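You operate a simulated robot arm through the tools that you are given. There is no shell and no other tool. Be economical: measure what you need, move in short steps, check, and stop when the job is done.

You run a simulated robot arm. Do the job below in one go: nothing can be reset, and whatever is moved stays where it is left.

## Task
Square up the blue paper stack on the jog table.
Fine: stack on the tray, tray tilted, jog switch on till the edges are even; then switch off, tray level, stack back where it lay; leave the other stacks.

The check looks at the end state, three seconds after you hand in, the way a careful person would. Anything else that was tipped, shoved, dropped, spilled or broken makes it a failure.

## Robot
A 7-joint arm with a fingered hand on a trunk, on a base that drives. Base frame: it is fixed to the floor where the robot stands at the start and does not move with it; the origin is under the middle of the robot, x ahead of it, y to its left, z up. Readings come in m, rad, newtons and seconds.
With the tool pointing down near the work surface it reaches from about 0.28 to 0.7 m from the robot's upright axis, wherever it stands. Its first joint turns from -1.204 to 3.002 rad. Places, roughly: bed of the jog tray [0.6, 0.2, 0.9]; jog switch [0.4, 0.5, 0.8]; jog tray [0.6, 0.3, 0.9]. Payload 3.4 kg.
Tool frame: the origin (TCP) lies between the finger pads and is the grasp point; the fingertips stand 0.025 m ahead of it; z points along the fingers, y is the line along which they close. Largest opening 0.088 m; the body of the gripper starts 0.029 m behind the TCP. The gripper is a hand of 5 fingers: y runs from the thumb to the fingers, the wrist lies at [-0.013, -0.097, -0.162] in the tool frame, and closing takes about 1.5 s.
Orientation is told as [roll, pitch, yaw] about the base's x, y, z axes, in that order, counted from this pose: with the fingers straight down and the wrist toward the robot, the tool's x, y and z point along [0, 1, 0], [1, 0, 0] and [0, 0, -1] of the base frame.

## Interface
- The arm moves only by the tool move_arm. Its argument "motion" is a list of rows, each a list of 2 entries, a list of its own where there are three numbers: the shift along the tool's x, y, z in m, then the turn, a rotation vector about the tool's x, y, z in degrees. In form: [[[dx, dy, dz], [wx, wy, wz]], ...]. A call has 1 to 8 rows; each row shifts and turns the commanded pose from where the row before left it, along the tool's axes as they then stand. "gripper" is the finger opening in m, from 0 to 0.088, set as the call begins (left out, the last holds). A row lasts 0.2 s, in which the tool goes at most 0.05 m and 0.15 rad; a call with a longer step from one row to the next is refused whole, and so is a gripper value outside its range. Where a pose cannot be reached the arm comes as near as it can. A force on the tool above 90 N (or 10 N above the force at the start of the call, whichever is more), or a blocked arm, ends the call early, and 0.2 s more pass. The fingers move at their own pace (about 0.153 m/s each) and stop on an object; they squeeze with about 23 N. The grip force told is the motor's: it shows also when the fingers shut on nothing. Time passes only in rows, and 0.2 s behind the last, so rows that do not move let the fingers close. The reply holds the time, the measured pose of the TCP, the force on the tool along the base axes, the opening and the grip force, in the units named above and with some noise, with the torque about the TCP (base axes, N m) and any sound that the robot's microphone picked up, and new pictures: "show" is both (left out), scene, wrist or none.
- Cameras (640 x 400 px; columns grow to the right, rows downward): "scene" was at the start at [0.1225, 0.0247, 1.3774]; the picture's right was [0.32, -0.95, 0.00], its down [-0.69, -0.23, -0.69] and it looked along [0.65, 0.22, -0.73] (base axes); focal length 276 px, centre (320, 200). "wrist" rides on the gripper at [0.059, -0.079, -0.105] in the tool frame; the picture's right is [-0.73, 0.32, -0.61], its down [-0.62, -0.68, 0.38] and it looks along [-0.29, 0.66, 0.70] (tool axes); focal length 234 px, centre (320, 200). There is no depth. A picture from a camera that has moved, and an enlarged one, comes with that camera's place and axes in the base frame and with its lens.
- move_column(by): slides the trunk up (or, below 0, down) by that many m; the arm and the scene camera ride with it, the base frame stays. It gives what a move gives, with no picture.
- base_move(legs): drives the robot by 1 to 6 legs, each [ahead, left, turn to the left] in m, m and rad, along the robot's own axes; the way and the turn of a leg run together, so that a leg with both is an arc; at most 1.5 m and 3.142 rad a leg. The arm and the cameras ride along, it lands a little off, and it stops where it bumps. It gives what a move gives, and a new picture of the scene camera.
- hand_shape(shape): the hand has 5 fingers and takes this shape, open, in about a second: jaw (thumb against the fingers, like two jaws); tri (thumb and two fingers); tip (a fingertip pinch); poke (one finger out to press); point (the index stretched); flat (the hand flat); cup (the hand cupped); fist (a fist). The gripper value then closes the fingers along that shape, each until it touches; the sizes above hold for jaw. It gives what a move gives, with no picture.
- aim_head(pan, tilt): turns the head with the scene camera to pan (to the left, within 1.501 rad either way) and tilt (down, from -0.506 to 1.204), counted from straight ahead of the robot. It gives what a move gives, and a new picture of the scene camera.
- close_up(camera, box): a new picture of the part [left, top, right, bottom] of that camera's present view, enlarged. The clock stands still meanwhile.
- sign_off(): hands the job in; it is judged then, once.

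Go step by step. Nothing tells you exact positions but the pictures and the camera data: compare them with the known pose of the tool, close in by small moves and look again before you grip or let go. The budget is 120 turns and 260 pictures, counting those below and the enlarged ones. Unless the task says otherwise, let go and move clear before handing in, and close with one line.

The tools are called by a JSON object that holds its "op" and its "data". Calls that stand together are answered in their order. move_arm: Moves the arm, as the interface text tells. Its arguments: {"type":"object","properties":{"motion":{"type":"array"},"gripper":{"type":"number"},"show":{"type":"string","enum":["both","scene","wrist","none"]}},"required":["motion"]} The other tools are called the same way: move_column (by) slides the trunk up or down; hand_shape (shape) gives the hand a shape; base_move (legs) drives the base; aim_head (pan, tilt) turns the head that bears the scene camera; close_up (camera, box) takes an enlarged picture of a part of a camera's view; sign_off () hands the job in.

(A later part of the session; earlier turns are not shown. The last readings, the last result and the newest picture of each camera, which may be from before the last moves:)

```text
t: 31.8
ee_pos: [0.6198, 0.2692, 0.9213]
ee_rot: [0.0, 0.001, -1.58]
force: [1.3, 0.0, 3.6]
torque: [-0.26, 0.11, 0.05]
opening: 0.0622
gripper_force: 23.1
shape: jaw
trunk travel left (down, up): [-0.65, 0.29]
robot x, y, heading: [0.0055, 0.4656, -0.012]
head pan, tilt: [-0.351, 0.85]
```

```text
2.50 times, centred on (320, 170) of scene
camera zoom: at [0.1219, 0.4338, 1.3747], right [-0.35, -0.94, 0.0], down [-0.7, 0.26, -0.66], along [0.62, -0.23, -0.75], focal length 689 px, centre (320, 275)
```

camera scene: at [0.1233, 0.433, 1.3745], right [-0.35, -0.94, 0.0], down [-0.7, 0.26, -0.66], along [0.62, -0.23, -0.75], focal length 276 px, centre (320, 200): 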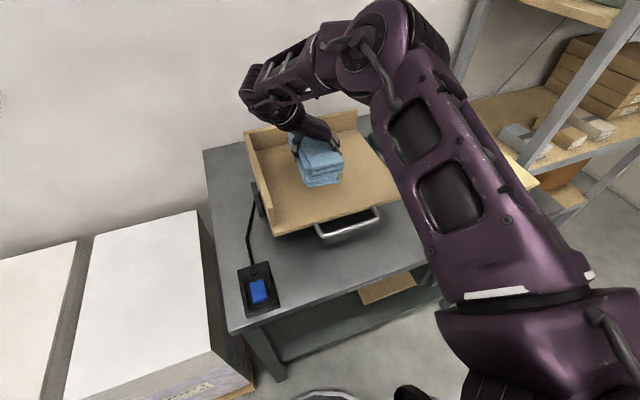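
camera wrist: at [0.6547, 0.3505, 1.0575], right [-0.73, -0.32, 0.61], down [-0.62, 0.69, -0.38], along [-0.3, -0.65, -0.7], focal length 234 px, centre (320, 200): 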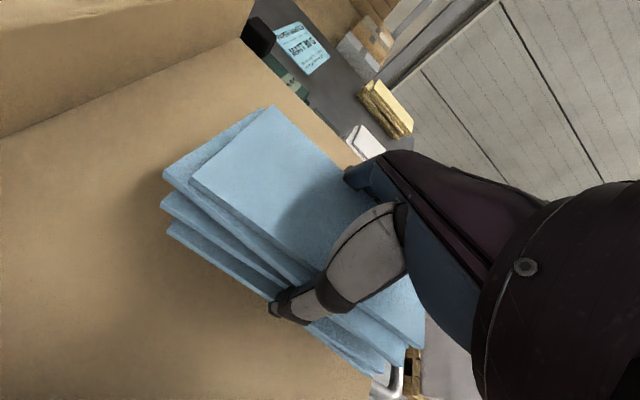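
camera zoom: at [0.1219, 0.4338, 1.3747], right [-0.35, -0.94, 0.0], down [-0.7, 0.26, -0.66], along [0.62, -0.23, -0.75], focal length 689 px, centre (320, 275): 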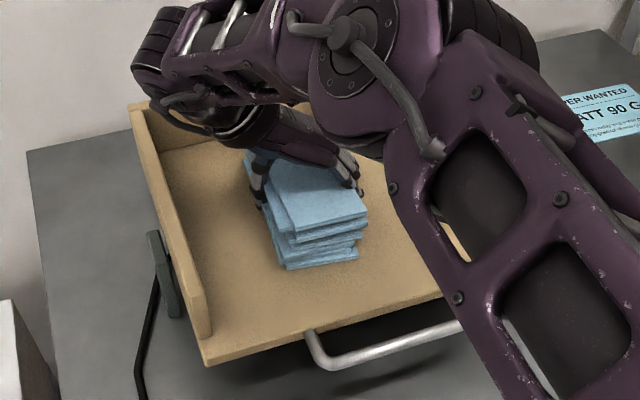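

Contact with the bed. I'll release and rise straight up.

{"op": "move_arm", "data": {"motion": [[[0, 0, 0], [0, 0, 0]], [[0, 0, 0], [0, 0, 0]], [[0, 0, 0], [0, 0, 0]], [[0, 0, 0], [0, 0, 0]], [[0, 0, 0], [0, 0, 0]]], "gripper": 0.088, "show": "none"}}

{"op": "move_arm", "data": {"motion": [[[0, 0, -0.02], [0, 0, 0]], [[0, 0, -0.03], [0, 0, 0]], [[0, 0, -0.03], [0, 0, 0]], [[-0.03, 0, -0.03], [0, 0, 0]], [[-0.04, 0, -0.02], [0, 0, 0]]]}}

```text
t: 33.0
ee_pos: [0.618, 0.2704, 0.9221]
ee_rot: [0.001, 0.001, -1.579]
force: [1.2, 1.7, 5.9]
torque: [-0.04, 0.05, -0.01]
opening: 0.0882
gripper_force: 0.1
shape: jaw
trunk travel left (down, up): [-0.65, 0.29]
robot x, y, heading: [0.0039, 0.4596, -0.008]
head pan, tilt: [-0.351, 0.85]
```

```text
t: 34.1
ee_pos: [0.5248, 0.2787, 1.0247]
ee_rot: [0.006, 0.007, -1.575]
force: [-0.1, -0.2, 0.1]
torque: [0.0, -0.02, 0.0]
opening: 0.0878
gripper_force: 0.1
shape: jaw
out of reach, approached as far as the arm can: row 2, 3, 4
trunk travel left (down, up): [-0.65, 0.29]
robot x, y, heading: [-0.0005, 0.4611, -0.011]
head pan, tilt: [-0.351, 0.85]
camera scene: at [0.1206, 0.432, 1.3747], right [-0.35, -0.94, 0.0], down [-0.7, 0.26, -0.66], along [0.62, -0.23, -0.75], focal length 276 px, centre (320, 200)
camera wrist: at [0.5847, 0.3561, 1.1304], right [-0.73, -0.32, 0.6], down [-0.62, 0.69, -0.38], along [-0.29, -0.65, -0.7], focal length 234 px, centre (320, 200)
```

scene: 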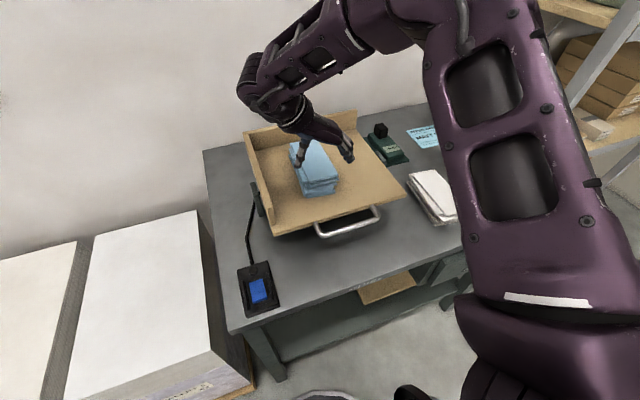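
wrist: 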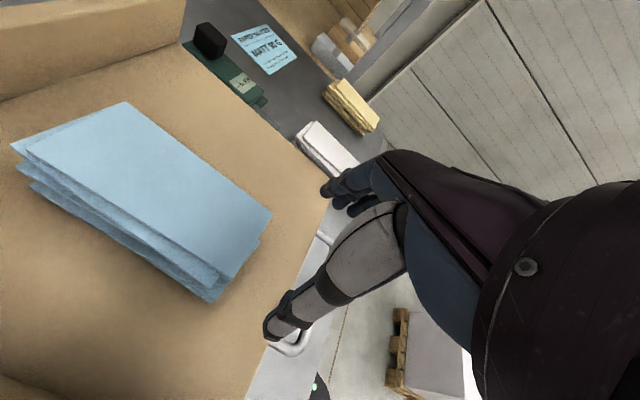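

The stack rests on the bed, square and about 4 cm from the back wall. Next I'll turn the hand so it can pinch the handle bar (centre about (0.427, 0.245, 0.885)).

{"op": "move_arm", "data": {"motion": [[[-0.04, 0.01, 0], [0, 0, 0]], [[-0.04, 0.02, 0], [0, 0, 0]], [[0, 0, 0], [0, 0, -7.5]], [[0, 0, 0], [0, 0, -7.5]], [[0, 0, 0], [0, 0, -7.5]], [[0, 0, 0], [0, 0, -7.5]], [[0, 0, 0], [0, 0, -7.5]], [[0, 0, 0], [0, 0, -7.5]]], "show": "none"}}

{"op": "move_arm", "data": {"motion": [[[0, 0, 0], [0, 0, -7.5]], [[0, 0, 0], [0, 0, -7.5]], [[0, 0, 0], [0, 0, -7.5]], [[0, 0, 0], [0, 0, -7.5]], [[0, 0, 0], [0, 0, -7.5]], [[0, 0, 0], [0, 0, -7.5]]], "show": "both"}}

{"op": "close_up", "data": {"camera": "scene", "box": [230, 90, 410, 250]}}

```text
t: 36.0
ee_pos: [0.4468, 0.2484, 1.0241]
ee_rot: [0.001, 0.001, -0.791]
force: [1.2, -0.8, 0.3]
torque: [0.0, 0.01, 0.01]
opening: 0.0879
gripper_force: 0.1
shape: jaw
trunk travel left (down, up): [-0.65, 0.29]
robot x, y, heading: [0.001, 0.464, -0.006]
head pan, tilt: [-0.351, 0.85]
```

```text
t: 37.4
ee_pos: [0.4463, 0.2489, 1.0232]
ee_rot: [0.0, -0.001, -0.007]
force: [0.4, 0.0, 0.2]
torque: [-0.02, 0.02, -0.01]
opening: 0.0877
gripper_force: 0.1
shape: jaw
trunk travel left (down, up): [-0.65, 0.29]
robot x, y, heading: [0.0032, 0.4593, -0.002]
head pan, tilt: [-0.351, 0.85]
camera scene: at [0.122, 0.4326, 1.3746], right [-0.35, -0.94, 0.0], down [-0.7, 0.26, -0.66], along [0.62, -0.23, -0.75], focal length 276 px, centre (320, 200)
camera wrist: at [0.3679, 0.3081, 1.1281], right [0.32, -0.73, 0.61], down [-0.69, -0.62, -0.38], along [0.65, -0.29, -0.7], focal length 234 px, centre (320, 200)
```

scene: 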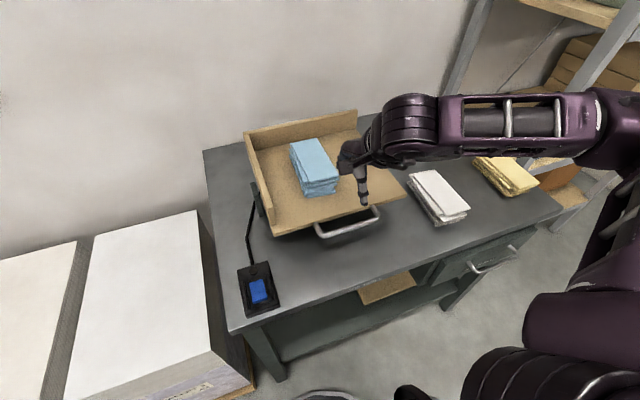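
wrist: 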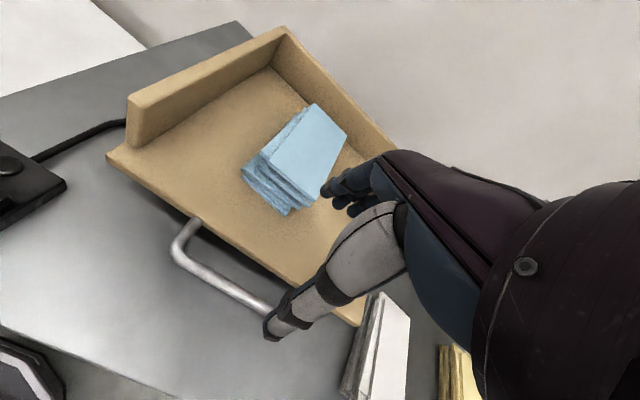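

```text
2.50 times, centred on (320, 170) of scene
camera zoom: at [0.122, 0.4326, 1.3746], right [-0.35, -0.94, 0.0], down [-0.7, 0.26, -0.66], along [0.62, -0.23, -0.75], focal length 689 px, centre (320, 275)
```

zoom: 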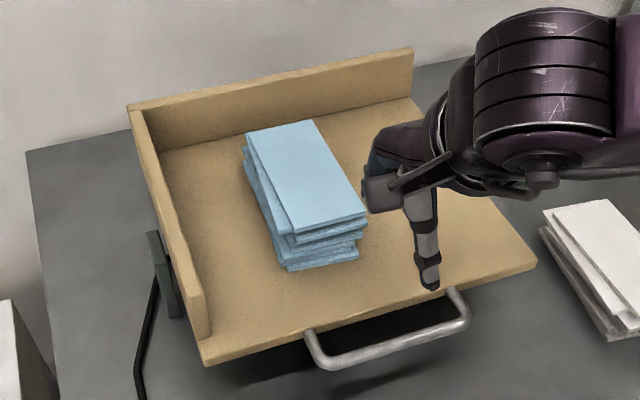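

I'll narrow the opening to 3 cm and hover over the bar to check alignment of thumb and fingers.

{"op": "move_arm", "data": {"motion": [[[-0.002, -0.009, 0.03], [0, 0, 0]], [[-0.002, -0.009, 0.03], [0, 0, 0]], [[0, 0, 0], [0, 0, 0]], [[0, 0, 0], [0, 0, 0]]], "gripper": 0.034}}

{"op": "close_up", "data": {"camera": "scene", "box": [300, 150, 420, 250]}}

{"op": "close_up", "data": {"camera": "wrist", "box": [150, 150, 430, 390]}}

```text
t: 38.4
ee_pos: [0.4274, 0.2449, 0.9647]
ee_rot: [0.0, 0.001, -0.008]
force: [0.6, 0.3, 0.0]
torque: [0.01, -0.01, -0.01]
opening: 0.0344
gripper_force: 0.0
shape: jaw
trunk travel left (down, up): [-0.65, 0.29]
robot x, y, heading: [0.0021, 0.4686, -0.013]
head pan, tilt: [-0.351, 0.85]
camera scene: at [0.1221, 0.433, 1.3746], right [-0.35, -0.94, 0.0], down [-0.7, 0.26, -0.66], along [0.62, -0.23, -0.75], focal length 276 px, centre (320, 200)
camera wrist: at [0.3499, 0.3042, 1.0681], right [0.32, -0.73, 0.61], down [-0.69, -0.62, -0.38], along [0.65, -0.29, -0.7], focal length 234 px, centre (320, 200)
```

scene: 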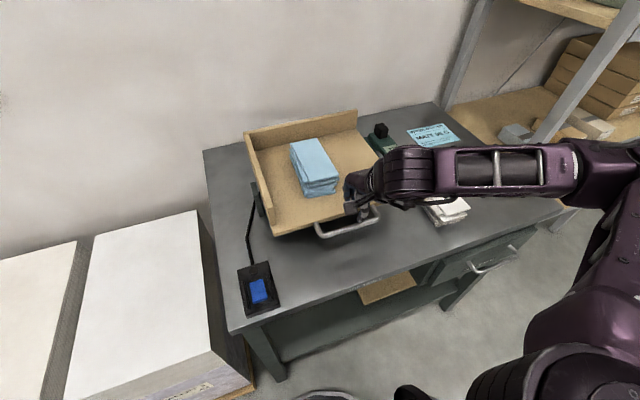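
wrist: 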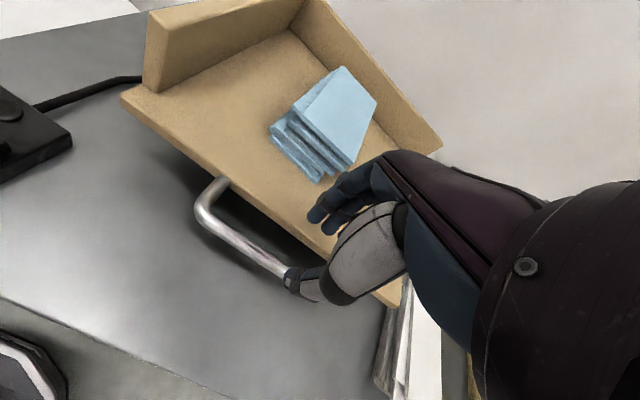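

```text
4.00 times, centred on (360, 200) of scene
camera zoom: at [0.1221, 0.433, 1.3746], right [-0.35, -0.94, 0.0], down [-0.7, 0.26, -0.66], along [0.62, -0.23, -0.75], focal length 1102 px, centre (160, 200)
```

zoom: 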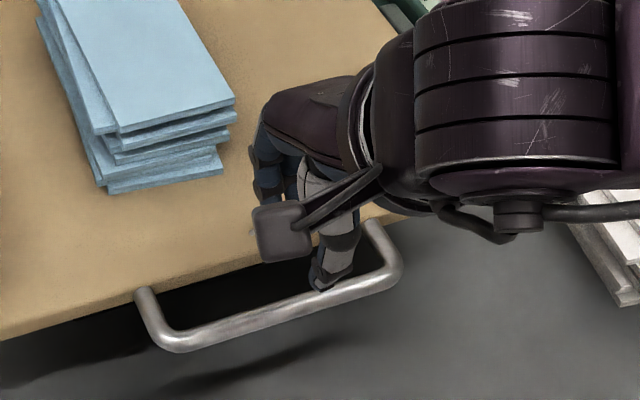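

```text
1.67 times, centred on (290, 270) of wrist
camera zoom: at [0.3499, 0.3042, 1.0681], right [0.32, -0.73, 0.61], down [-0.69, -0.62, -0.38], along [0.65, -0.29, -0.7], focal length 390 px, centre (370, 83)
```

zoom: 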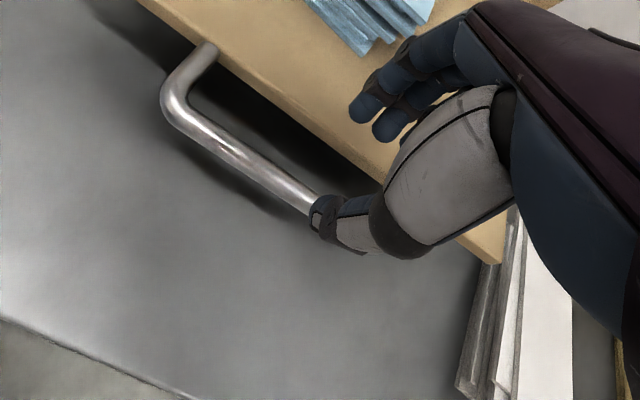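

{"op": "move_arm", "data": {"motion": [[[0, 0, 0.02], [0, 0, 0]], [[0, 0, 0.02], [0, 0, 0]], [[0, 0, 0], [0, 0, 0]]], "show": "none"}}

{"op": "close_up", "data": {"camera": "scene", "box": [300, 150, 420, 250]}}

{"op": "close_up", "data": {"camera": "wrist", "box": [150, 150, 430, 390]}}

```text
t: 39.1
ee_pos: [0.4282, 0.2456, 0.9245]
ee_rot: [0.002, 0.001, -0.008]
force: [-0.5, -0.4, -0.1]
torque: [0.0, -0.02, 0.01]
opening: 0.0342
gripper_force: 0.0
shape: jaw
trunk travel left (down, up): [-0.65, 0.29]
robot x, y, heading: [0.0066, 0.4654, -0.009]
head pan, tilt: [-0.351, 0.85]
```

```text
4.00 times, centred on (360, 200) of scene
camera zoom: at [0.1221, 0.4334, 1.3746], right [-0.35, -0.94, 0.0], down [-0.7, 0.26, -0.66], along [0.62, -0.23, -0.75], focal length 1102 px, centre (160, 200)
```

zoom: 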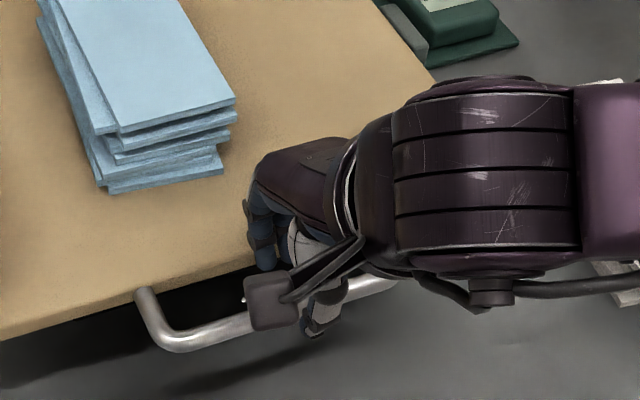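

```text
1.67 times, centred on (290, 270) of wrist
camera zoom: at [0.3494, 0.3053, 1.0283], right [0.32, -0.73, 0.61], down [-0.69, -0.62, -0.38], along [0.65, -0.29, -0.7], focal length 390 px, centre (370, 83)
```

zoom: 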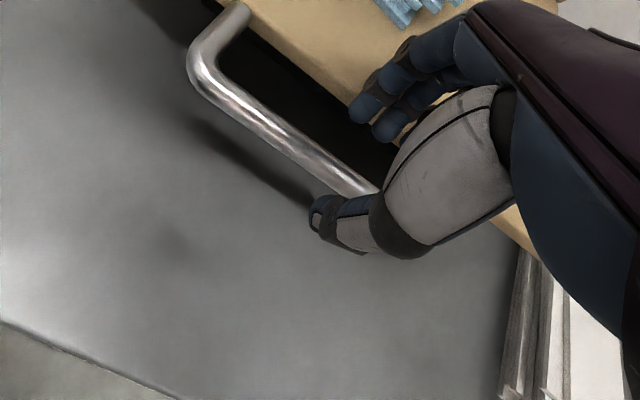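

Fingers are entering the gap, with the thumb in front of the bar. Continuing down.

{"op": "move_arm", "data": {"motion": [[[0, 0, 0.015], [0, 0, 0]], [[0, 0, 0.015], [0, 0, 0]], [[0, 0, 0.007], [0, 0, 0]], [[0, 0, 0], [0, 0, 0]]], "show": "none"}}

{"op": "close_up", "data": {"camera": "wrist", "box": [150, 150, 430, 390]}}

```text
t: 40.1
ee_pos: [0.4253, 0.2459, 0.8878]
ee_rot: [0.002, -0.003, -0.007]
force: [-7.1, 0.1, 5.9]
torque: [-0.04, -0.24, -0.01]
opening: 0.0329
gripper_force: 0.1
shape: jaw
trunk travel left (down, up): [-0.65, 0.29]
robot x, y, heading: [-0.0008, 0.4653, -0.011]
head pan, tilt: [-0.351, 0.85]
```

```text
1.67 times, centred on (290, 270) of wrist
camera zoom: at [0.3475, 0.3052, 0.9922], right [0.32, -0.73, 0.61], down [-0.69, -0.62, -0.39], along [0.66, -0.29, -0.7], focal length 390 px, centre (370, 83)
```

zoom: 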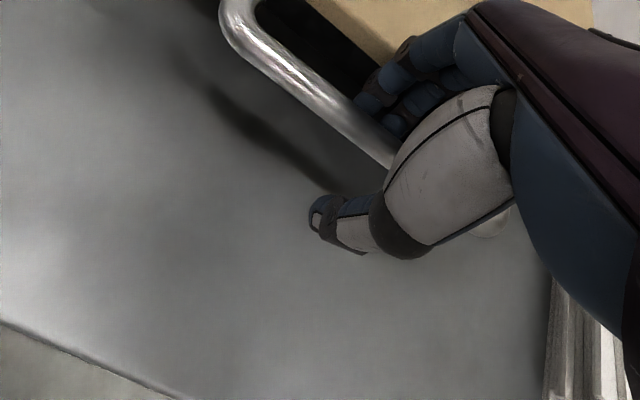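

Light touch at the tray edge. Closing on the bar.

{"op": "move_arm", "data": {"motion": [[[0, -0.002, 0], [0, 0, 0]], [[0, 0, 0], [0, 0, 0]], [[0, 0, 0], [0, 0, 0]], [[0, 0, 0], [0, 0, 0]], [[0, 0, 0], [0, 0, 0]]], "gripper": 0.0, "show": "none"}}

{"op": "close_up", "data": {"camera": "wrist", "box": [150, 150, 430, 390]}}

{"op": "close_up", "data": {"camera": "scene", "box": [230, 90, 410, 250]}}

```text
t: 41.4
ee_pos: [0.4245, 0.2458, 0.8875]
ee_rot: [0.001, 0.0, -0.009]
force: [-5.9, 0.8, 0.2]
torque: [-0.01, 0.02, 0.07]
opening: 0.0
gripper_force: 23.1
shape: jaw
trunk travel left (down, up): [-0.65, 0.29]
robot x, y, heading: [-0.0004, 0.4619, -0.012]
head pan, tilt: [-0.351, 0.85]
```

```text
1.67 times, centred on (290, 270) of wrist
camera zoom: at [0.3468, 0.3052, 0.9918], right [0.32, -0.73, 0.61], down [-0.69, -0.62, -0.38], along [0.65, -0.29, -0.7], focal length 390 px, centre (370, 83)
```

zoom: 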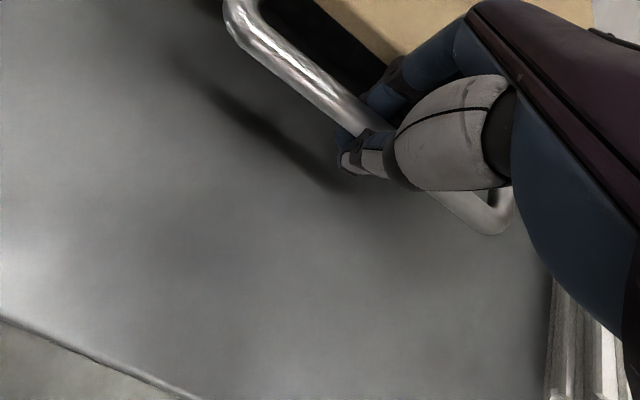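

```text
2.50 times, centred on (320, 170) of scene
camera zoom: at [0.1208, 0.4333, 1.3747], right [-0.35, -0.94, 0.0], down [-0.7, 0.26, -0.66], along [0.62, -0.23, -0.75], focal length 689 px, centre (320, 275)
```

zoom: 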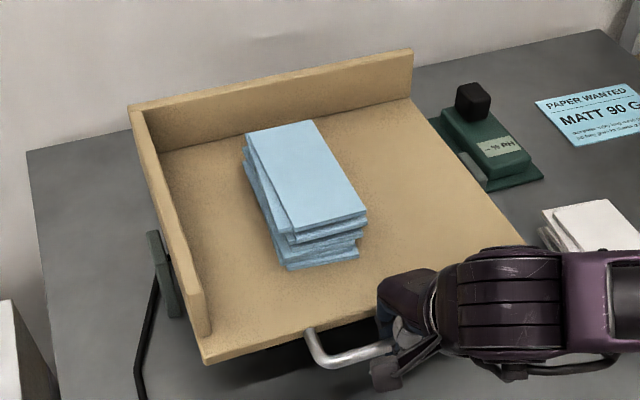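

The fingers are closed around the bar. I'll lift gently and see whether the tray swings.

{"op": "move_arm", "data": {"motion": [[[0, 0, -0.01], [0, 0, 0]], [[0, 0, -0.01], [2, 0, 0]], [[0, 0, -0.01], [3, 0, 0]], [[0, 0, 0], [0, 0, 0]]], "show": "scene"}}

{"op": "close_up", "data": {"camera": "scene", "box": [230, 90, 410, 250]}}

```text
t: 42.4
ee_pos: [0.4291, 0.2459, 0.9173]
ee_rot: [0.001, 0.086, -0.007]
force: [2.1, -2.2, -1.0]
torque: [0.01, 0.02, 0.01]
opening: 0.0002
gripper_force: 22.9
shape: jaw
trunk travel left (down, up): [-0.65, 0.29]
robot x, y, heading: [0.0037, 0.4619, -0.007]
head pan, tilt: [-0.351, 0.85]
camera scene: at [0.1229, 0.4326, 1.3745], right [-0.35, -0.94, 0.0], down [-0.7, 0.26, -0.66], along [0.62, -0.23, -0.75], focal length 276 px, centre (320, 200)
```

scene: 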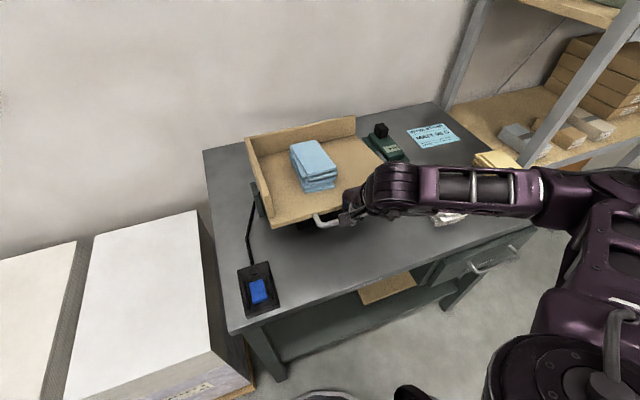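

```text
2.50 times, centred on (320, 170) of scene
camera zoom: at [0.1229, 0.4326, 1.3745], right [-0.35, -0.94, 0.0], down [-0.7, 0.26, -0.66], along [0.62, -0.23, -0.75], focal length 689 px, centre (320, 275)
```

zoom: 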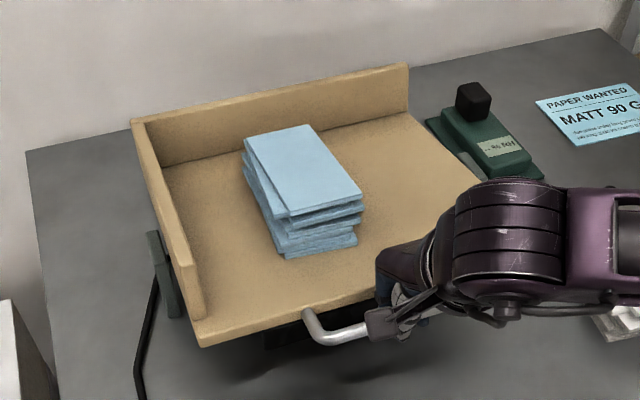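

The tray tilts smoothly. Continuing to a steeper angle.

{"op": "move_arm", "data": {"motion": [[[0, 0.001, -0.009], [3, 0, 0]], [[0, 0.001, -0.009], [3, 0, 0]], [[0, 0.001, -0.009], [3, 0, 0]], [[0, 0, 0], [0, 0, 0]]], "show": "none"}}

{"op": "close_up", "data": {"camera": "scene", "box": [230, 90, 410, 250]}}

```text
t: 43.4
ee_pos: [0.433, 0.2452, 0.9369]
ee_rot: [0.003, 0.266, -0.007]
force: [-9.2, 3.6, -54.1]
torque: [0.28, 0.46, 0.06]
opening: 0.0
gripper_force: 22.7
shape: jaw
trunk travel left (down, up): [-0.65, 0.29]
robot x, y, heading: [0.0021, 0.4621, -0.007]
head pan, tilt: [-0.351, 0.85]
```

```text
2.50 times, centred on (320, 170) of scene
camera zoom: at [0.1274, 0.4305, 1.3733], right [-0.35, -0.94, 0.0], down [-0.71, 0.27, -0.66], along [0.61, -0.23, -0.75], focal length 689 px, centre (320, 275)
```

zoom: 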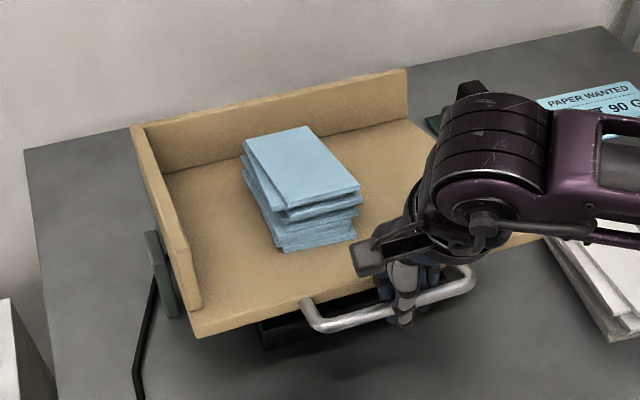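

A stop is reached at about 16° tilt. I'll relieve the load and read the force to see whether the tray stays by itself.

{"op": "move_arm", "data": {"motion": [[[0, 0, 0.005], [0, 0, 0]], [[0, 0, 0], [0, 0, 0]], [[0, 0, 0], [0, 0, 0]]], "show": "none"}}

{"op": "move_arm", "data": {"motion": [[[0, 0, 0.003], [0, 0, 0]], [[0, 0, 0], [0, 0, 0]], [[0, 0, 0], [0, 0, 0]]], "show": "none"}}

```text
t: 44.1
ee_pos: [0.4335, 0.245, 0.9352]
ee_rot: [0.002, 0.251, -0.008]
force: [-8.4, 4.9, -35.7]
torque: [0.15, 0.33, 0.08]
opening: 0.0
gripper_force: 23.2
shape: jaw
trunk travel left (down, up): [-0.65, 0.29]
robot x, y, heading: [0.002, 0.4613, -0.005]
head pan, tilt: [-0.351, 0.85]
```

```text
t: 45.0
ee_pos: [0.4329, 0.2459, 0.9332]
ee_rot: [0.003, 0.246, -0.009]
force: [-5.0, 1.9, -23.4]
torque: [0.09, 0.21, 0.12]
opening: 0.0
gripper_force: 22.9
shape: jaw
trunk travel left (down, up): [-0.65, 0.29]
robot x, y, heading: [0.0041, 0.4624, -0.007]
head pan, tilt: [-0.351, 0.85]
```

{"op": "move_arm", "data": {"motion": [[[0, 0, 0.005], [0, 0, 0]], [[0, 0, 0], [0, 0, 0]], [[0, 0, 0], [0, 0, 0]]], "show": "none"}}

{"op": "close_up", "data": {"camera": "scene", "box": [230, 90, 410, 250]}}

```text
t: 45.8
ee_pos: [0.4312, 0.2468, 0.9315]
ee_rot: [0.002, 0.24, -0.008]
force: [3.9, -0.7, 3.8]
torque: [0.06, -0.06, 0.07]
opening: 0.0
gripper_force: 22.8
shape: jaw
trunk travel left (down, up): [-0.65, 0.29]
robot x, y, heading: [0.0023, 0.4595, -0.008]
head pan, tilt: [-0.351, 0.85]
```

```text
2.50 times, centred on (320, 170) of scene
camera zoom: at [0.1227, 0.4334, 1.3747], right [-0.35, -0.94, 0.0], down [-0.7, 0.26, -0.66], along [0.62, -0.23, -0.75], focal length 689 px, centre (320, 275)
```

zoom: 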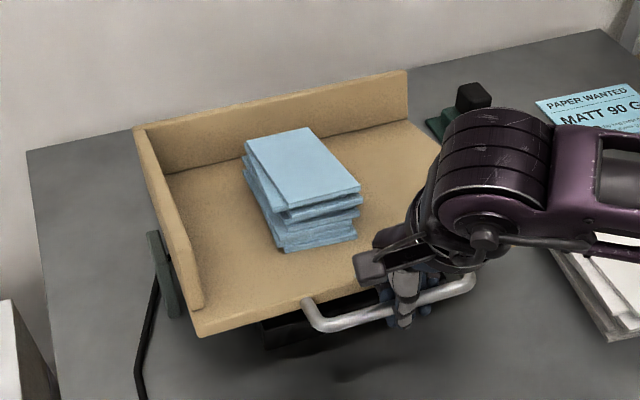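

No weight on the hand now, so the tray seems to hold itself. Opening partly.

{"op": "move_arm", "data": {"motion": [[[0, 0, 0], [0, 0, 0]], [[0, 0, 0], [0, 0, 0]], [[0, 0, 0], [0, 0, 0]], [[0, 0, 0], [0, 0, 0]]], "gripper": 0.032, "show": "wrist"}}

{"op": "close_up", "data": {"camera": "scene", "box": [230, 90, 410, 250]}}

```text
t: 46.8
ee_pos: [0.4312, 0.246, 0.9299]
ee_rot: [0.002, 0.247, -0.009]
force: [0.7, -0.2, 0.0]
torque: [0.02, 0.01, 0.03]
opening: 0.0318
gripper_force: 0.1
shape: jaw
trunk travel left (down, up): [-0.65, 0.29]
robot x, y, heading: [0.0052, 0.4641, -0.009]
head pan, tilt: [-0.351, 0.85]
camera wrist: at [0.3801, 0.3048, 1.0514], right [0.45, -0.73, 0.51], down [-0.76, -0.62, -0.21], along [0.47, -0.29, -0.83], focal length 234 px, centre (320, 200)
```

wrist: 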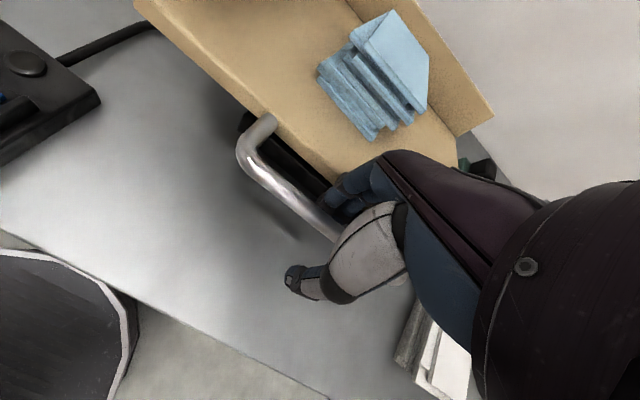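

```text
2.50 times, centred on (320, 170) of scene
camera zoom: at [0.122, 0.4333, 1.3746], right [-0.35, -0.94, 0.0], down [-0.7, 0.26, -0.66], along [0.62, -0.23, -0.75], focal length 689 px, centre (320, 275)
```

zoom: 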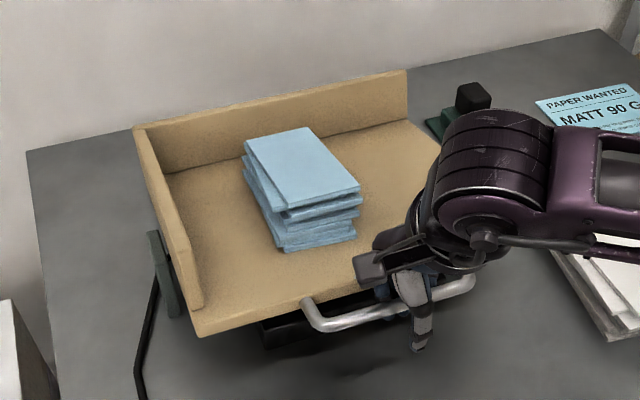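

The tray holds. Withdrawing along the tool axis, then I'll look at the switch.

{"op": "move_arm", "data": {"motion": [[[0, 0, -0.02], [0, 0, 0]], [[0, 0, -0.03], [0, 0, 0]], [[0, 0, -0.03], [0, 0, 0]], [[0, -0.02, -0.04], [-4, 0, 0]], [[0, -0.03, -0.03], [-5, 0, 0]], [[0.03, 0, 0], [-5, 0, 0]]], "show": "none"}}

{"op": "aim_head", "data": {"pan": 0.0, "tilt": 1.1}}

{"op": "close_up", "data": {"camera": "scene", "box": [270, 60, 400, 180]}}

```text
t: 48.1
ee_pos: [0.4186, 0.2773, 1.0861]
ee_rot: [0.0, 0.003, -0.007]
force: [0.4, 0.2, 0.0]
torque: [0.02, 0.0, 0.01]
opening: 0.0318
gripper_force: 0.1
shape: jaw
trunk travel left (down, up): [-0.65, 0.29]
robot x, y, heading: [0.0012, 0.4614, -0.008]
head pan, tilt: [-0.351, 0.85]
```

```text
t: 49.0
ee_pos: [0.417, 0.2763, 1.0863]
ee_rot: [0.0, 0.001, -0.008]
force: [0.1, 0.1, -0.1]
torque: [-0.01, -0.02, -0.01]
opening: 0.0318
gripper_force: 0.1
shape: jaw
trunk travel left (down, up): [-0.65, 0.29]
robot x, y, heading: [0.0048, 0.4635, -0.012]
head pan, tilt: [0.0, 1.1]
camera scene: at [0.1122, 0.4601, 1.3569], right [-0.01, -1.0, 0.0], down [-0.89, 0.01, -0.45], along [0.45, 0.0, -0.89], focal length 276 px, centre (320, 200)
```

scene: 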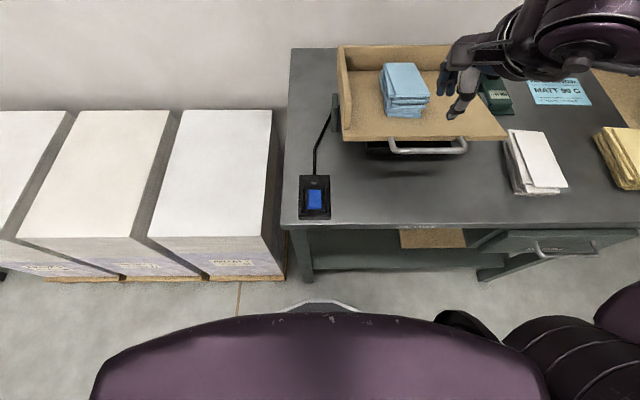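

```text
3.33 times, centred on (335, 120) of scene
camera zoom: at [0.1122, 0.4601, 1.3569], right [-0.01, -1.0, 0.0], down [-0.89, 0.01, -0.45], along [0.45, 0.0, -0.89], focal length 918 px, centre (270, 467)
```

zoom: 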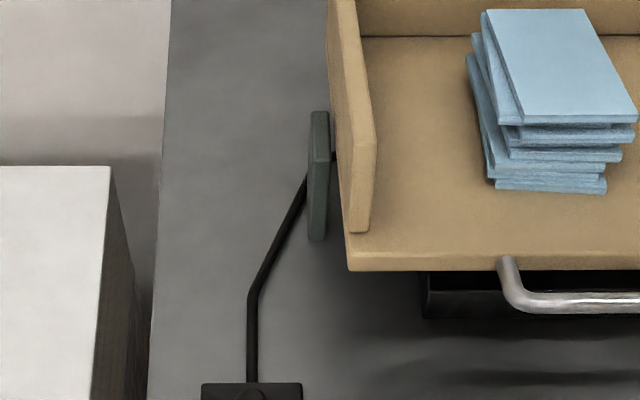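

{"op": "close_up", "data": {"camera": "scene", "box": [285, 160, 345, 230]}}

{"op": "hand_shape", "data": {"shape": "poke"}}

```text
5.71 times, centred on (315, 195) of scene
camera zoom: at [0.1122, 0.4601, 1.3569], right [-0.01, -1.0, 0.0], down [-0.89, 0.01, -0.45], along [0.45, 0.0, -0.89], focal length 1575 px, centre (349, 229)
```

zoom: 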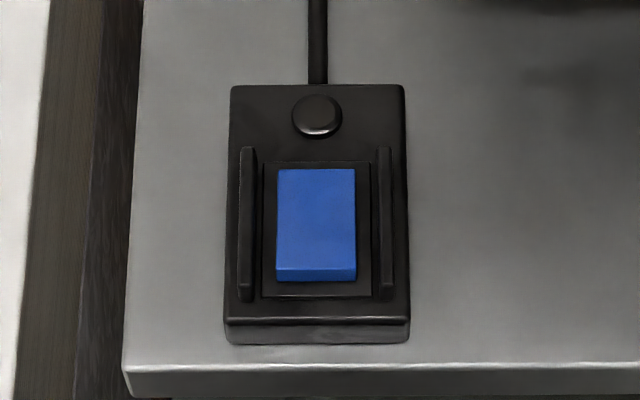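

```text
t: 49.9
ee_pos: [0.416, 0.2754, 1.0861]
ee_rot: [0.003, 0.001, -0.01]
force: [-0.6, -0.2, 0.0]
torque: [-0.01, -0.03, 0.0]
opening: 0.0001
gripper_force: 0.0
shape: poke
trunk travel left (down, up): [-0.65, 0.29]
robot x, y, heading: [0.0019, 0.4626, -0.009]
head pan, tilt: [0.0, 1.1]
```

The blue rocker centre is near (0.381, 0.472, 0.83), with its near end raised. I'll move the poke hand above it and look.

{"op": "move_arm", "data": {"motion": [[[0.039, -0.009, 0.012], [0, 0, 0]], [[0.039, -0.009, 0.012], [0, 0, 0]], [[0.039, -0.009, 0.012], [0, 0, 0]], [[0.039, -0.009, 0.012], [0, 0, 0]], [[0.039, -0.009, 0.012], [0, 0, 0]], [[0, 0, 0], [0, 0, 0]]]}}

{"op": "close_up", "data": {"camera": "scene", "box": [255, 100, 375, 230]}}

```text
t: 51.3
ee_pos: [0.3716, 0.4709, 1.027]
ee_rot: [0.003, -0.002, -0.012]
force: [0.7, -0.2, 0.4]
torque: [0.04, -0.01, -0.02]
opening: 0.0
gripper_force: 0.0
shape: poke
trunk travel left (down, up): [-0.65, 0.29]
robot x, y, heading: [0.0042, 0.466, -0.008]
head pan, tilt: [0.0, 1.1]
camera scene: at [0.112, 0.4587, 1.3569], right [-0.01, -1.0, 0.0], down [-0.89, 0.01, -0.45], along [0.45, 0.0, -0.89], focal length 276 px, centre (320, 200)
camera wrist: at [0.2935, 0.5298, 1.1313], right [0.32, -0.73, 0.6], down [-0.69, -0.62, -0.39], along [0.65, -0.29, -0.7], focal length 234 px, centre (320, 200)
```

scene: 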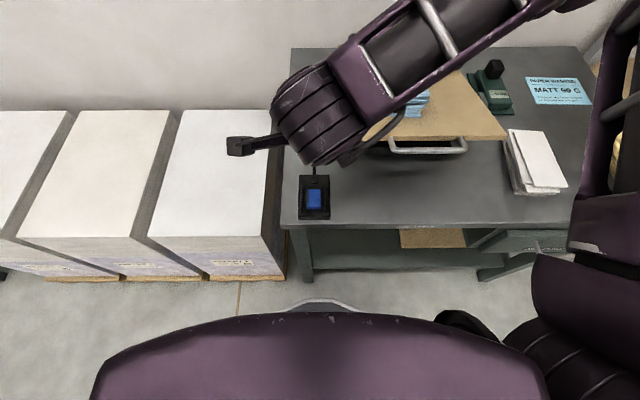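
wrist: 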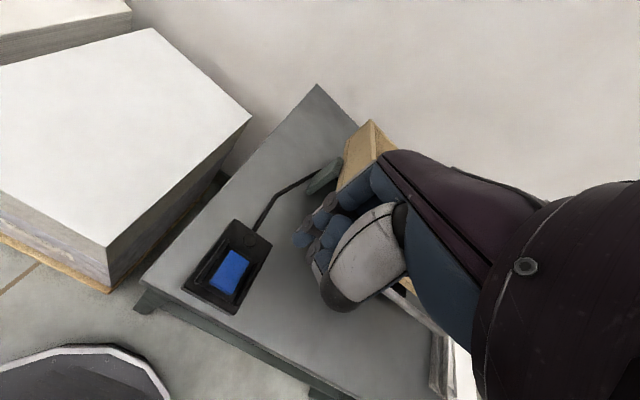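

```text
3.08 times, centred on (315, 165) of scene
camera zoom: at [0.112, 0.4587, 1.3569], right [-0.01, -1.0, 0.0], down [-0.89, 0.01, -0.45], along [0.45, 0.0, -0.89], focal length 848 px, centre (335, 308)
```

zoom: 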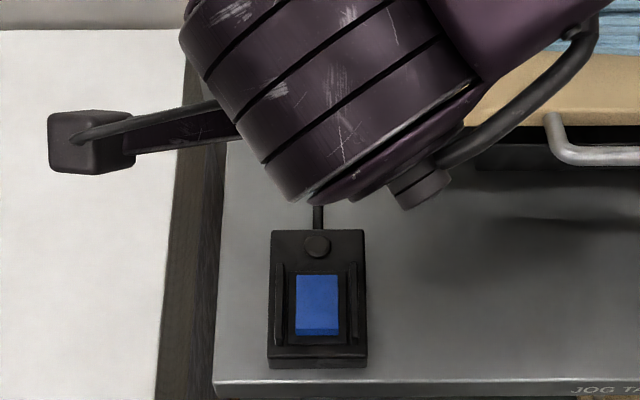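

{"op": "close_up", "data": {"camera": "wrist", "box": [180, 140, 420, 330]}}

```text
2.11 times, centred on (300, 235) of wrist
camera zoom: at [0.2935, 0.5298, 1.1313], right [0.32, -0.73, 0.6], down [-0.69, -0.62, -0.39], along [0.65, -0.29, -0.7], focal length 493 px, centre (362, 126)
```

zoom: 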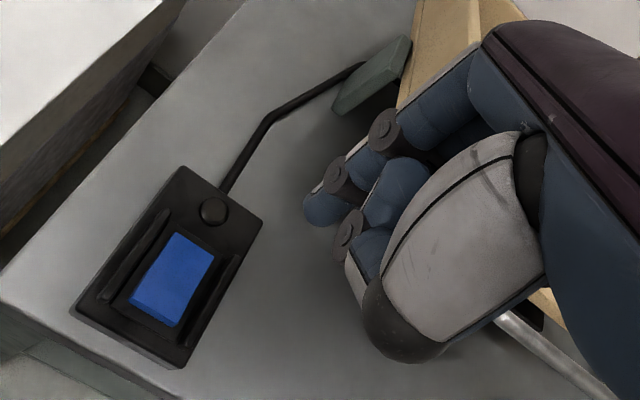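

The index finger is extended with its tip roughly at the TCP axis. I'm descending to just above the rocker's near end to check.

{"op": "move_arm", "data": {"motion": [[[-0.002, -0.003, 0.03], [0, 0, 0]], [[-0.002, -0.003, 0.03], [0, 0, 0]], [[-0.001, -0.003, 0.03], [0, 0, 0]], [[0, 0, 0.025], [0, 0, 0]], [[0, 0, 0.015], [0, 0, 0]], [[0, 0, 0], [0, 0, 0]]], "show": "scene"}}

{"op": "close_up", "data": {"camera": "wrist", "box": [180, 140, 420, 330]}}

{"op": "close_up", "data": {"camera": "scene", "box": [255, 130, 375, 240]}}

```text
t: 52.7
ee_pos: [0.3627, 0.468, 0.8978]
ee_rot: [0.001, -0.001, -0.009]
force: [-0.1, 0.1, -0.4]
torque: [-0.01, 0.02, 0.01]
opening: 0.0
gripper_force: 0.0
shape: poke
trunk travel left (down, up): [-0.65, 0.29]
robot x, y, heading: [-0.0012, 0.4639, -0.009]
head pan, tilt: [0.0, 1.1]
camera scene: at [0.112, 0.4601, 1.3569], right [-0.01, -1.0, 0.0], down [-0.89, 0.01, -0.45], along [0.45, 0.0, -0.89], focal length 276 px, centre (320, 200)
```

scene: 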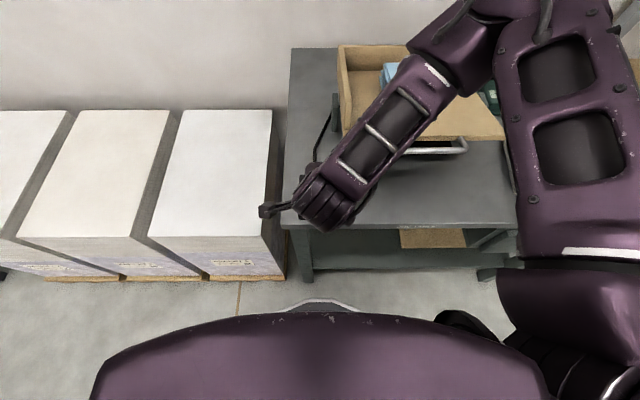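

```text
2.11 times, centred on (300, 235) of wrist
camera zoom: at [0.2853, 0.5264, 1.0024], right [0.32, -0.73, 0.61], down [-0.69, -0.62, -0.38], along [0.65, -0.29, -0.7], focal length 493 px, centre (362, 126)
```

zoom: 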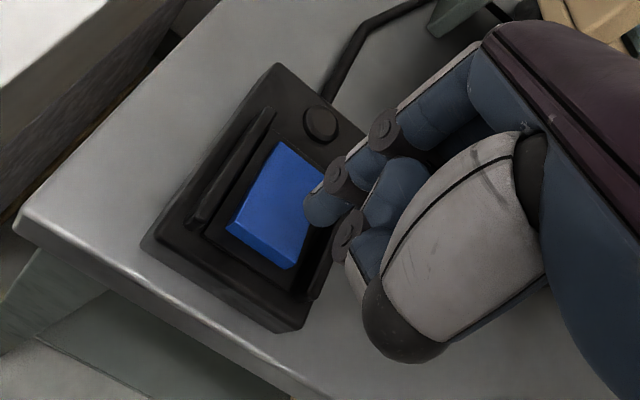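

```text
3.64 times, centred on (315, 185) of scene
camera zoom: at [0.112, 0.4601, 1.3569], right [-0.01, -1.0, 0.0], down [-0.89, 0.01, -0.45], along [0.45, 0.0, -0.89], focal length 1002 px, centre (338, 254)
```

zoom: 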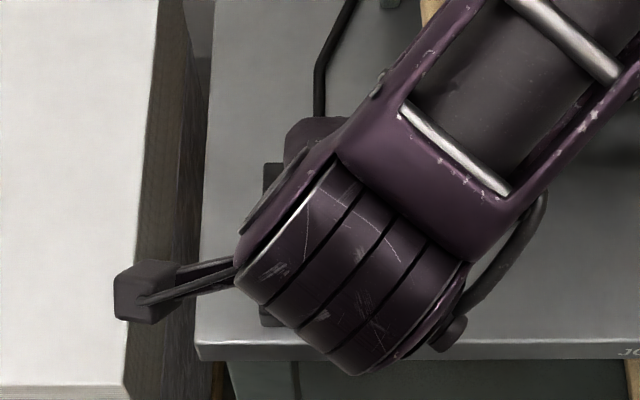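

{"op": "move_arm", "data": {"motion": [[[0.001, -0.001, 0.01], [0, 0, 0]], [[0, 0, 0.008], [0, 0, 0]], [[0, 0, 0], [0, 0, 0]]], "show": "none"}}

{"op": "close_up", "data": {"camera": "wrist", "box": [180, 140, 420, 330]}}

```text
t: 53.5
ee_pos: [0.3606, 0.4674, 0.879]
ee_rot: [0.0, 0.001, -0.008]
force: [0.2, 0.8, 0.3]
torque: [0.02, 0.01, 0.0]
opening: 0.0
gripper_force: 0.1
shape: poke
trunk travel left (down, up): [-0.65, 0.29]
robot x, y, heading: [-0.0008, 0.4592, -0.007]
head pan, tilt: [0.0, 1.1]
```

```text
2.11 times, centred on (300, 235) of wrist
camera zoom: at [0.2833, 0.5272, 0.9837], right [0.32, -0.73, 0.61], down [-0.69, -0.62, -0.38], along [0.65, -0.29, -0.7], focal length 493 px, centre (362, 126)
```

zoom: 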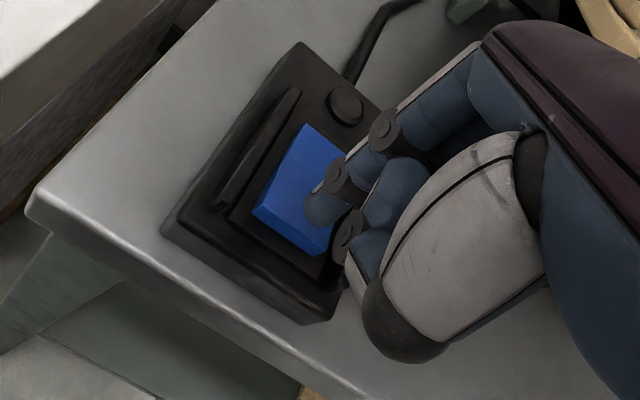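

{"op": "move_arm", "data": {"motion": [[[0, 0.008, 0], [0, 0, 0]], [[0, 0, 0.008], [0, 0, 0]], [[0, 0, 0], [0, 0, 0]]], "show": "none"}}

{"op": "close_up", "data": {"camera": "wrist", "box": [220, 150, 400, 300]}}

```text
t: 54.3
ee_pos: [0.3717, 0.4674, 0.8708]
ee_rot: [0.002, 0.0, -0.008]
force: [1.1, -0.7, 0.3]
torque: [0.03, 0.01, 0.03]
opening: 0.0
gripper_force: 0.1
shape: poke
trunk travel left (down, up): [-0.65, 0.29]
robot x, y, heading: [-0.0014, 0.4604, -0.004]
head pan, tilt: [0.0, 1.1]
```

```text
2.67 times, centred on (310, 225) of wrist
camera zoom: at [0.2925, 0.5271, 0.9758], right [0.32, -0.73, 0.61], down [-0.69, -0.62, -0.38], along [0.65, -0.3, -0.7], focal length 624 px, centre (347, 133)
```

zoom: 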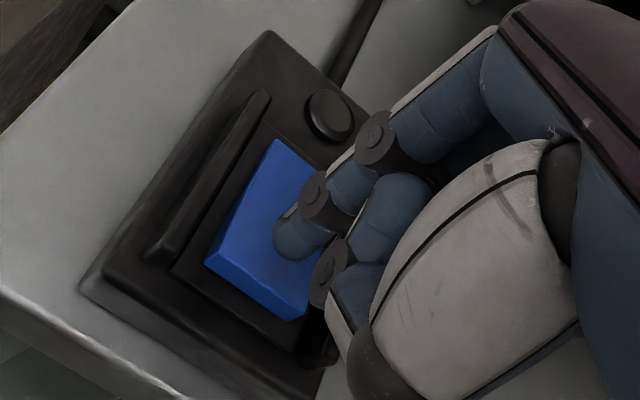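

Tip is above the near half of the rocker. Pressing in small steps.

{"op": "move_arm", "data": {"motion": [[[0, 0, 0.006], [0, 0, 0]], [[0, 0, 0], [0, 0, 0]]], "show": "none"}}

{"op": "move_arm", "data": {"motion": [[[0, 0, 0.005], [0, 0, 0]], [[0, 0, 0], [0, 0, 0]]], "show": "none"}}

{"op": "close_up", "data": {"camera": "wrist", "box": [220, 150, 400, 300]}}

```text
t: 54.9
ee_pos: [0.3704, 0.4678, 0.8659]
ee_rot: [0.002, 0.0, -0.008]
force: [-0.3, -0.3, 0.7]
torque: [0.0, -0.04, -0.04]
opening: 0.0001
gripper_force: 0.1
shape: poke
trunk travel left (down, up): [-0.65, 0.29]
robot x, y, heading: [0.0029, 0.4656, -0.006]
head pan, tilt: [0.0, 1.1]
```

```text
t: 55.5
ee_pos: [0.3707, 0.4667, 0.8602]
ee_rot: [0.001, 0.0, -0.009]
force: [-0.4, 0.3, -0.6]
torque: [-0.01, -0.03, -0.03]
opening: 0.0001
gripper_force: 0.1
shape: poke
trunk travel left (down, up): [-0.65, 0.29]
robot x, y, heading: [0.0047, 0.4624, -0.006]
head pan, tilt: [0.0, 1.1]
```

```text
2.67 times, centred on (310, 225) of wrist
camera zoom: at [0.2927, 0.5267, 0.9655], right [0.32, -0.73, 0.61], down [-0.69, -0.62, -0.38], along [0.65, -0.29, -0.7], focal length 624 px, centre (347, 133)
```

zoom: 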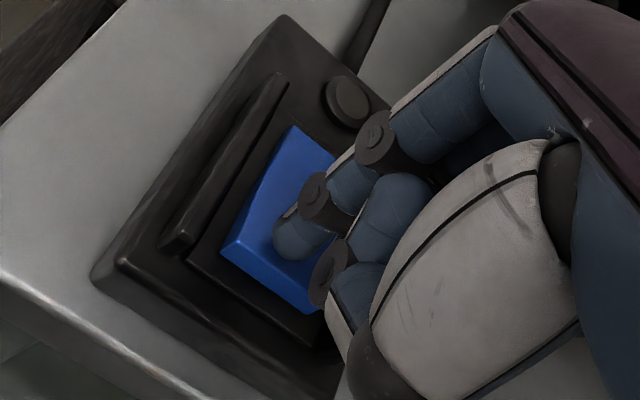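

{"op": "move_arm", "data": {"motion": [[[0, 0, 0.005], [0, 0, 0]], [[0, 0, 0], [0, 0, 0]]], "show": "none"}}

{"op": "move_arm", "data": {"motion": [[[0, 0, 0.005], [0, 0, 0]], [[0, 0, 0], [0, 0, 0]]], "show": "none"}}

{"op": "close_up", "data": {"camera": "wrist", "box": [220, 150, 400, 300]}}

```text
t: 56.1
ee_pos: [0.3706, 0.4674, 0.8558]
ee_rot: [0.001, 0.0, -0.009]
force: [0.2, 0.4, 1.4]
torque: [0.01, -0.01, -0.02]
opening: 0.0
gripper_force: 0.0
shape: poke
trunk travel left (down, up): [-0.65, 0.29]
robot x, y, heading: [0.0031, 0.4635, -0.006]
head pan, tilt: [0.0, 1.1]
```

```text
t: 56.7
ee_pos: [0.3705, 0.4683, 0.8553]
ee_rot: [0.005, -0.012, -0.01]
force: [6.8, -2.3, 47.9]
torque: [-0.03, -0.24, 0.03]
opening: 0.0001
gripper_force: 0.1
shape: poke
trunk travel left (down, up): [-0.65, 0.29]
robot x, y, heading: [0.0012, 0.4618, -0.004]
head pan, tilt: [0.0, 1.1]
```

```text
2.67 times, centred on (310, 225) of wrist
camera zoom: at [0.2917, 0.5271, 0.9588], right [0.31, -0.73, 0.61], down [-0.68, -0.61, -0.39], along [0.66, -0.29, -0.69], focal length 624 px, centre (347, 133)
```

zoom: 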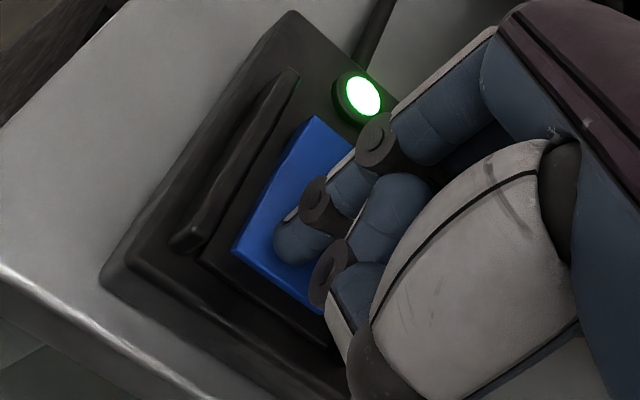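

The green lamp lit, so the switch is on. I'll lift off and watch the stack.

{"op": "move_arm", "data": {"motion": [[[0, 0, -0.01], [0, 0, 0]], [[0, 0, -0.03], [0, 0, 0]], [[-0.03, 0, -0.03], [0, 0, 0]], [[-0.04, 0, -0.02], [0, 0, 0]], [[-0.04, 0, -0.02], [0, 0, 0]], [[-0.02, 0, 0], [0, 0, 0]]], "show": "wrist"}}

{"op": "close_up", "data": {"camera": "scene", "box": [270, 40, 470, 220]}}

```text
t: 58.1
ee_pos: [0.3966, 0.343, 0.9528]
ee_rot: [0.002, 0.003, -0.007]
force: [-0.3, 0.8, 0.0]
torque: [-0.01, 0.01, 0.02]
opening: 0.0
gripper_force: 0.0
shape: poke
out of reach, approached as far as the arm can: row 4, 5, 6
trunk travel left (down, up): [-0.65, 0.29]
robot x, y, heading: [0.0018, 0.4627, -0.012]
head pan, tilt: [0.0, 1.1]
camera wrist: at [0.3181, 0.4024, 1.0582], right [0.32, -0.73, 0.61], down [-0.69, -0.62, -0.38], along [0.65, -0.29, -0.7], focal length 234 px, centre (320, 200)
```

wrist: 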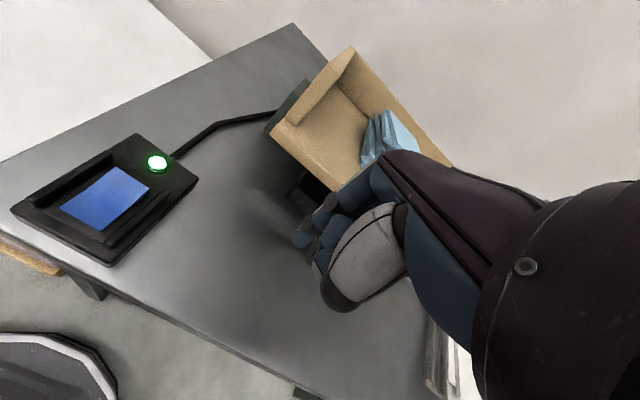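

```text
2.22 times, centred on (370, 130) of scene
camera zoom: at [0.1122, 0.4595, 1.3568], right [-0.01, -1.0, 0.0], down [-0.89, 0.01, -0.45], along [0.45, 0.0, -0.89], focal length 612 px, centre (209, 356)
```

zoom: 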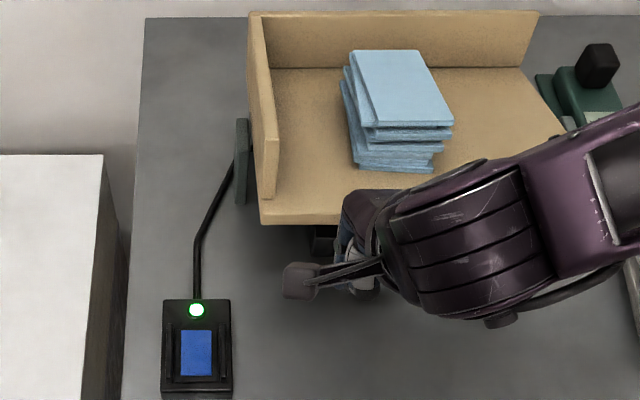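

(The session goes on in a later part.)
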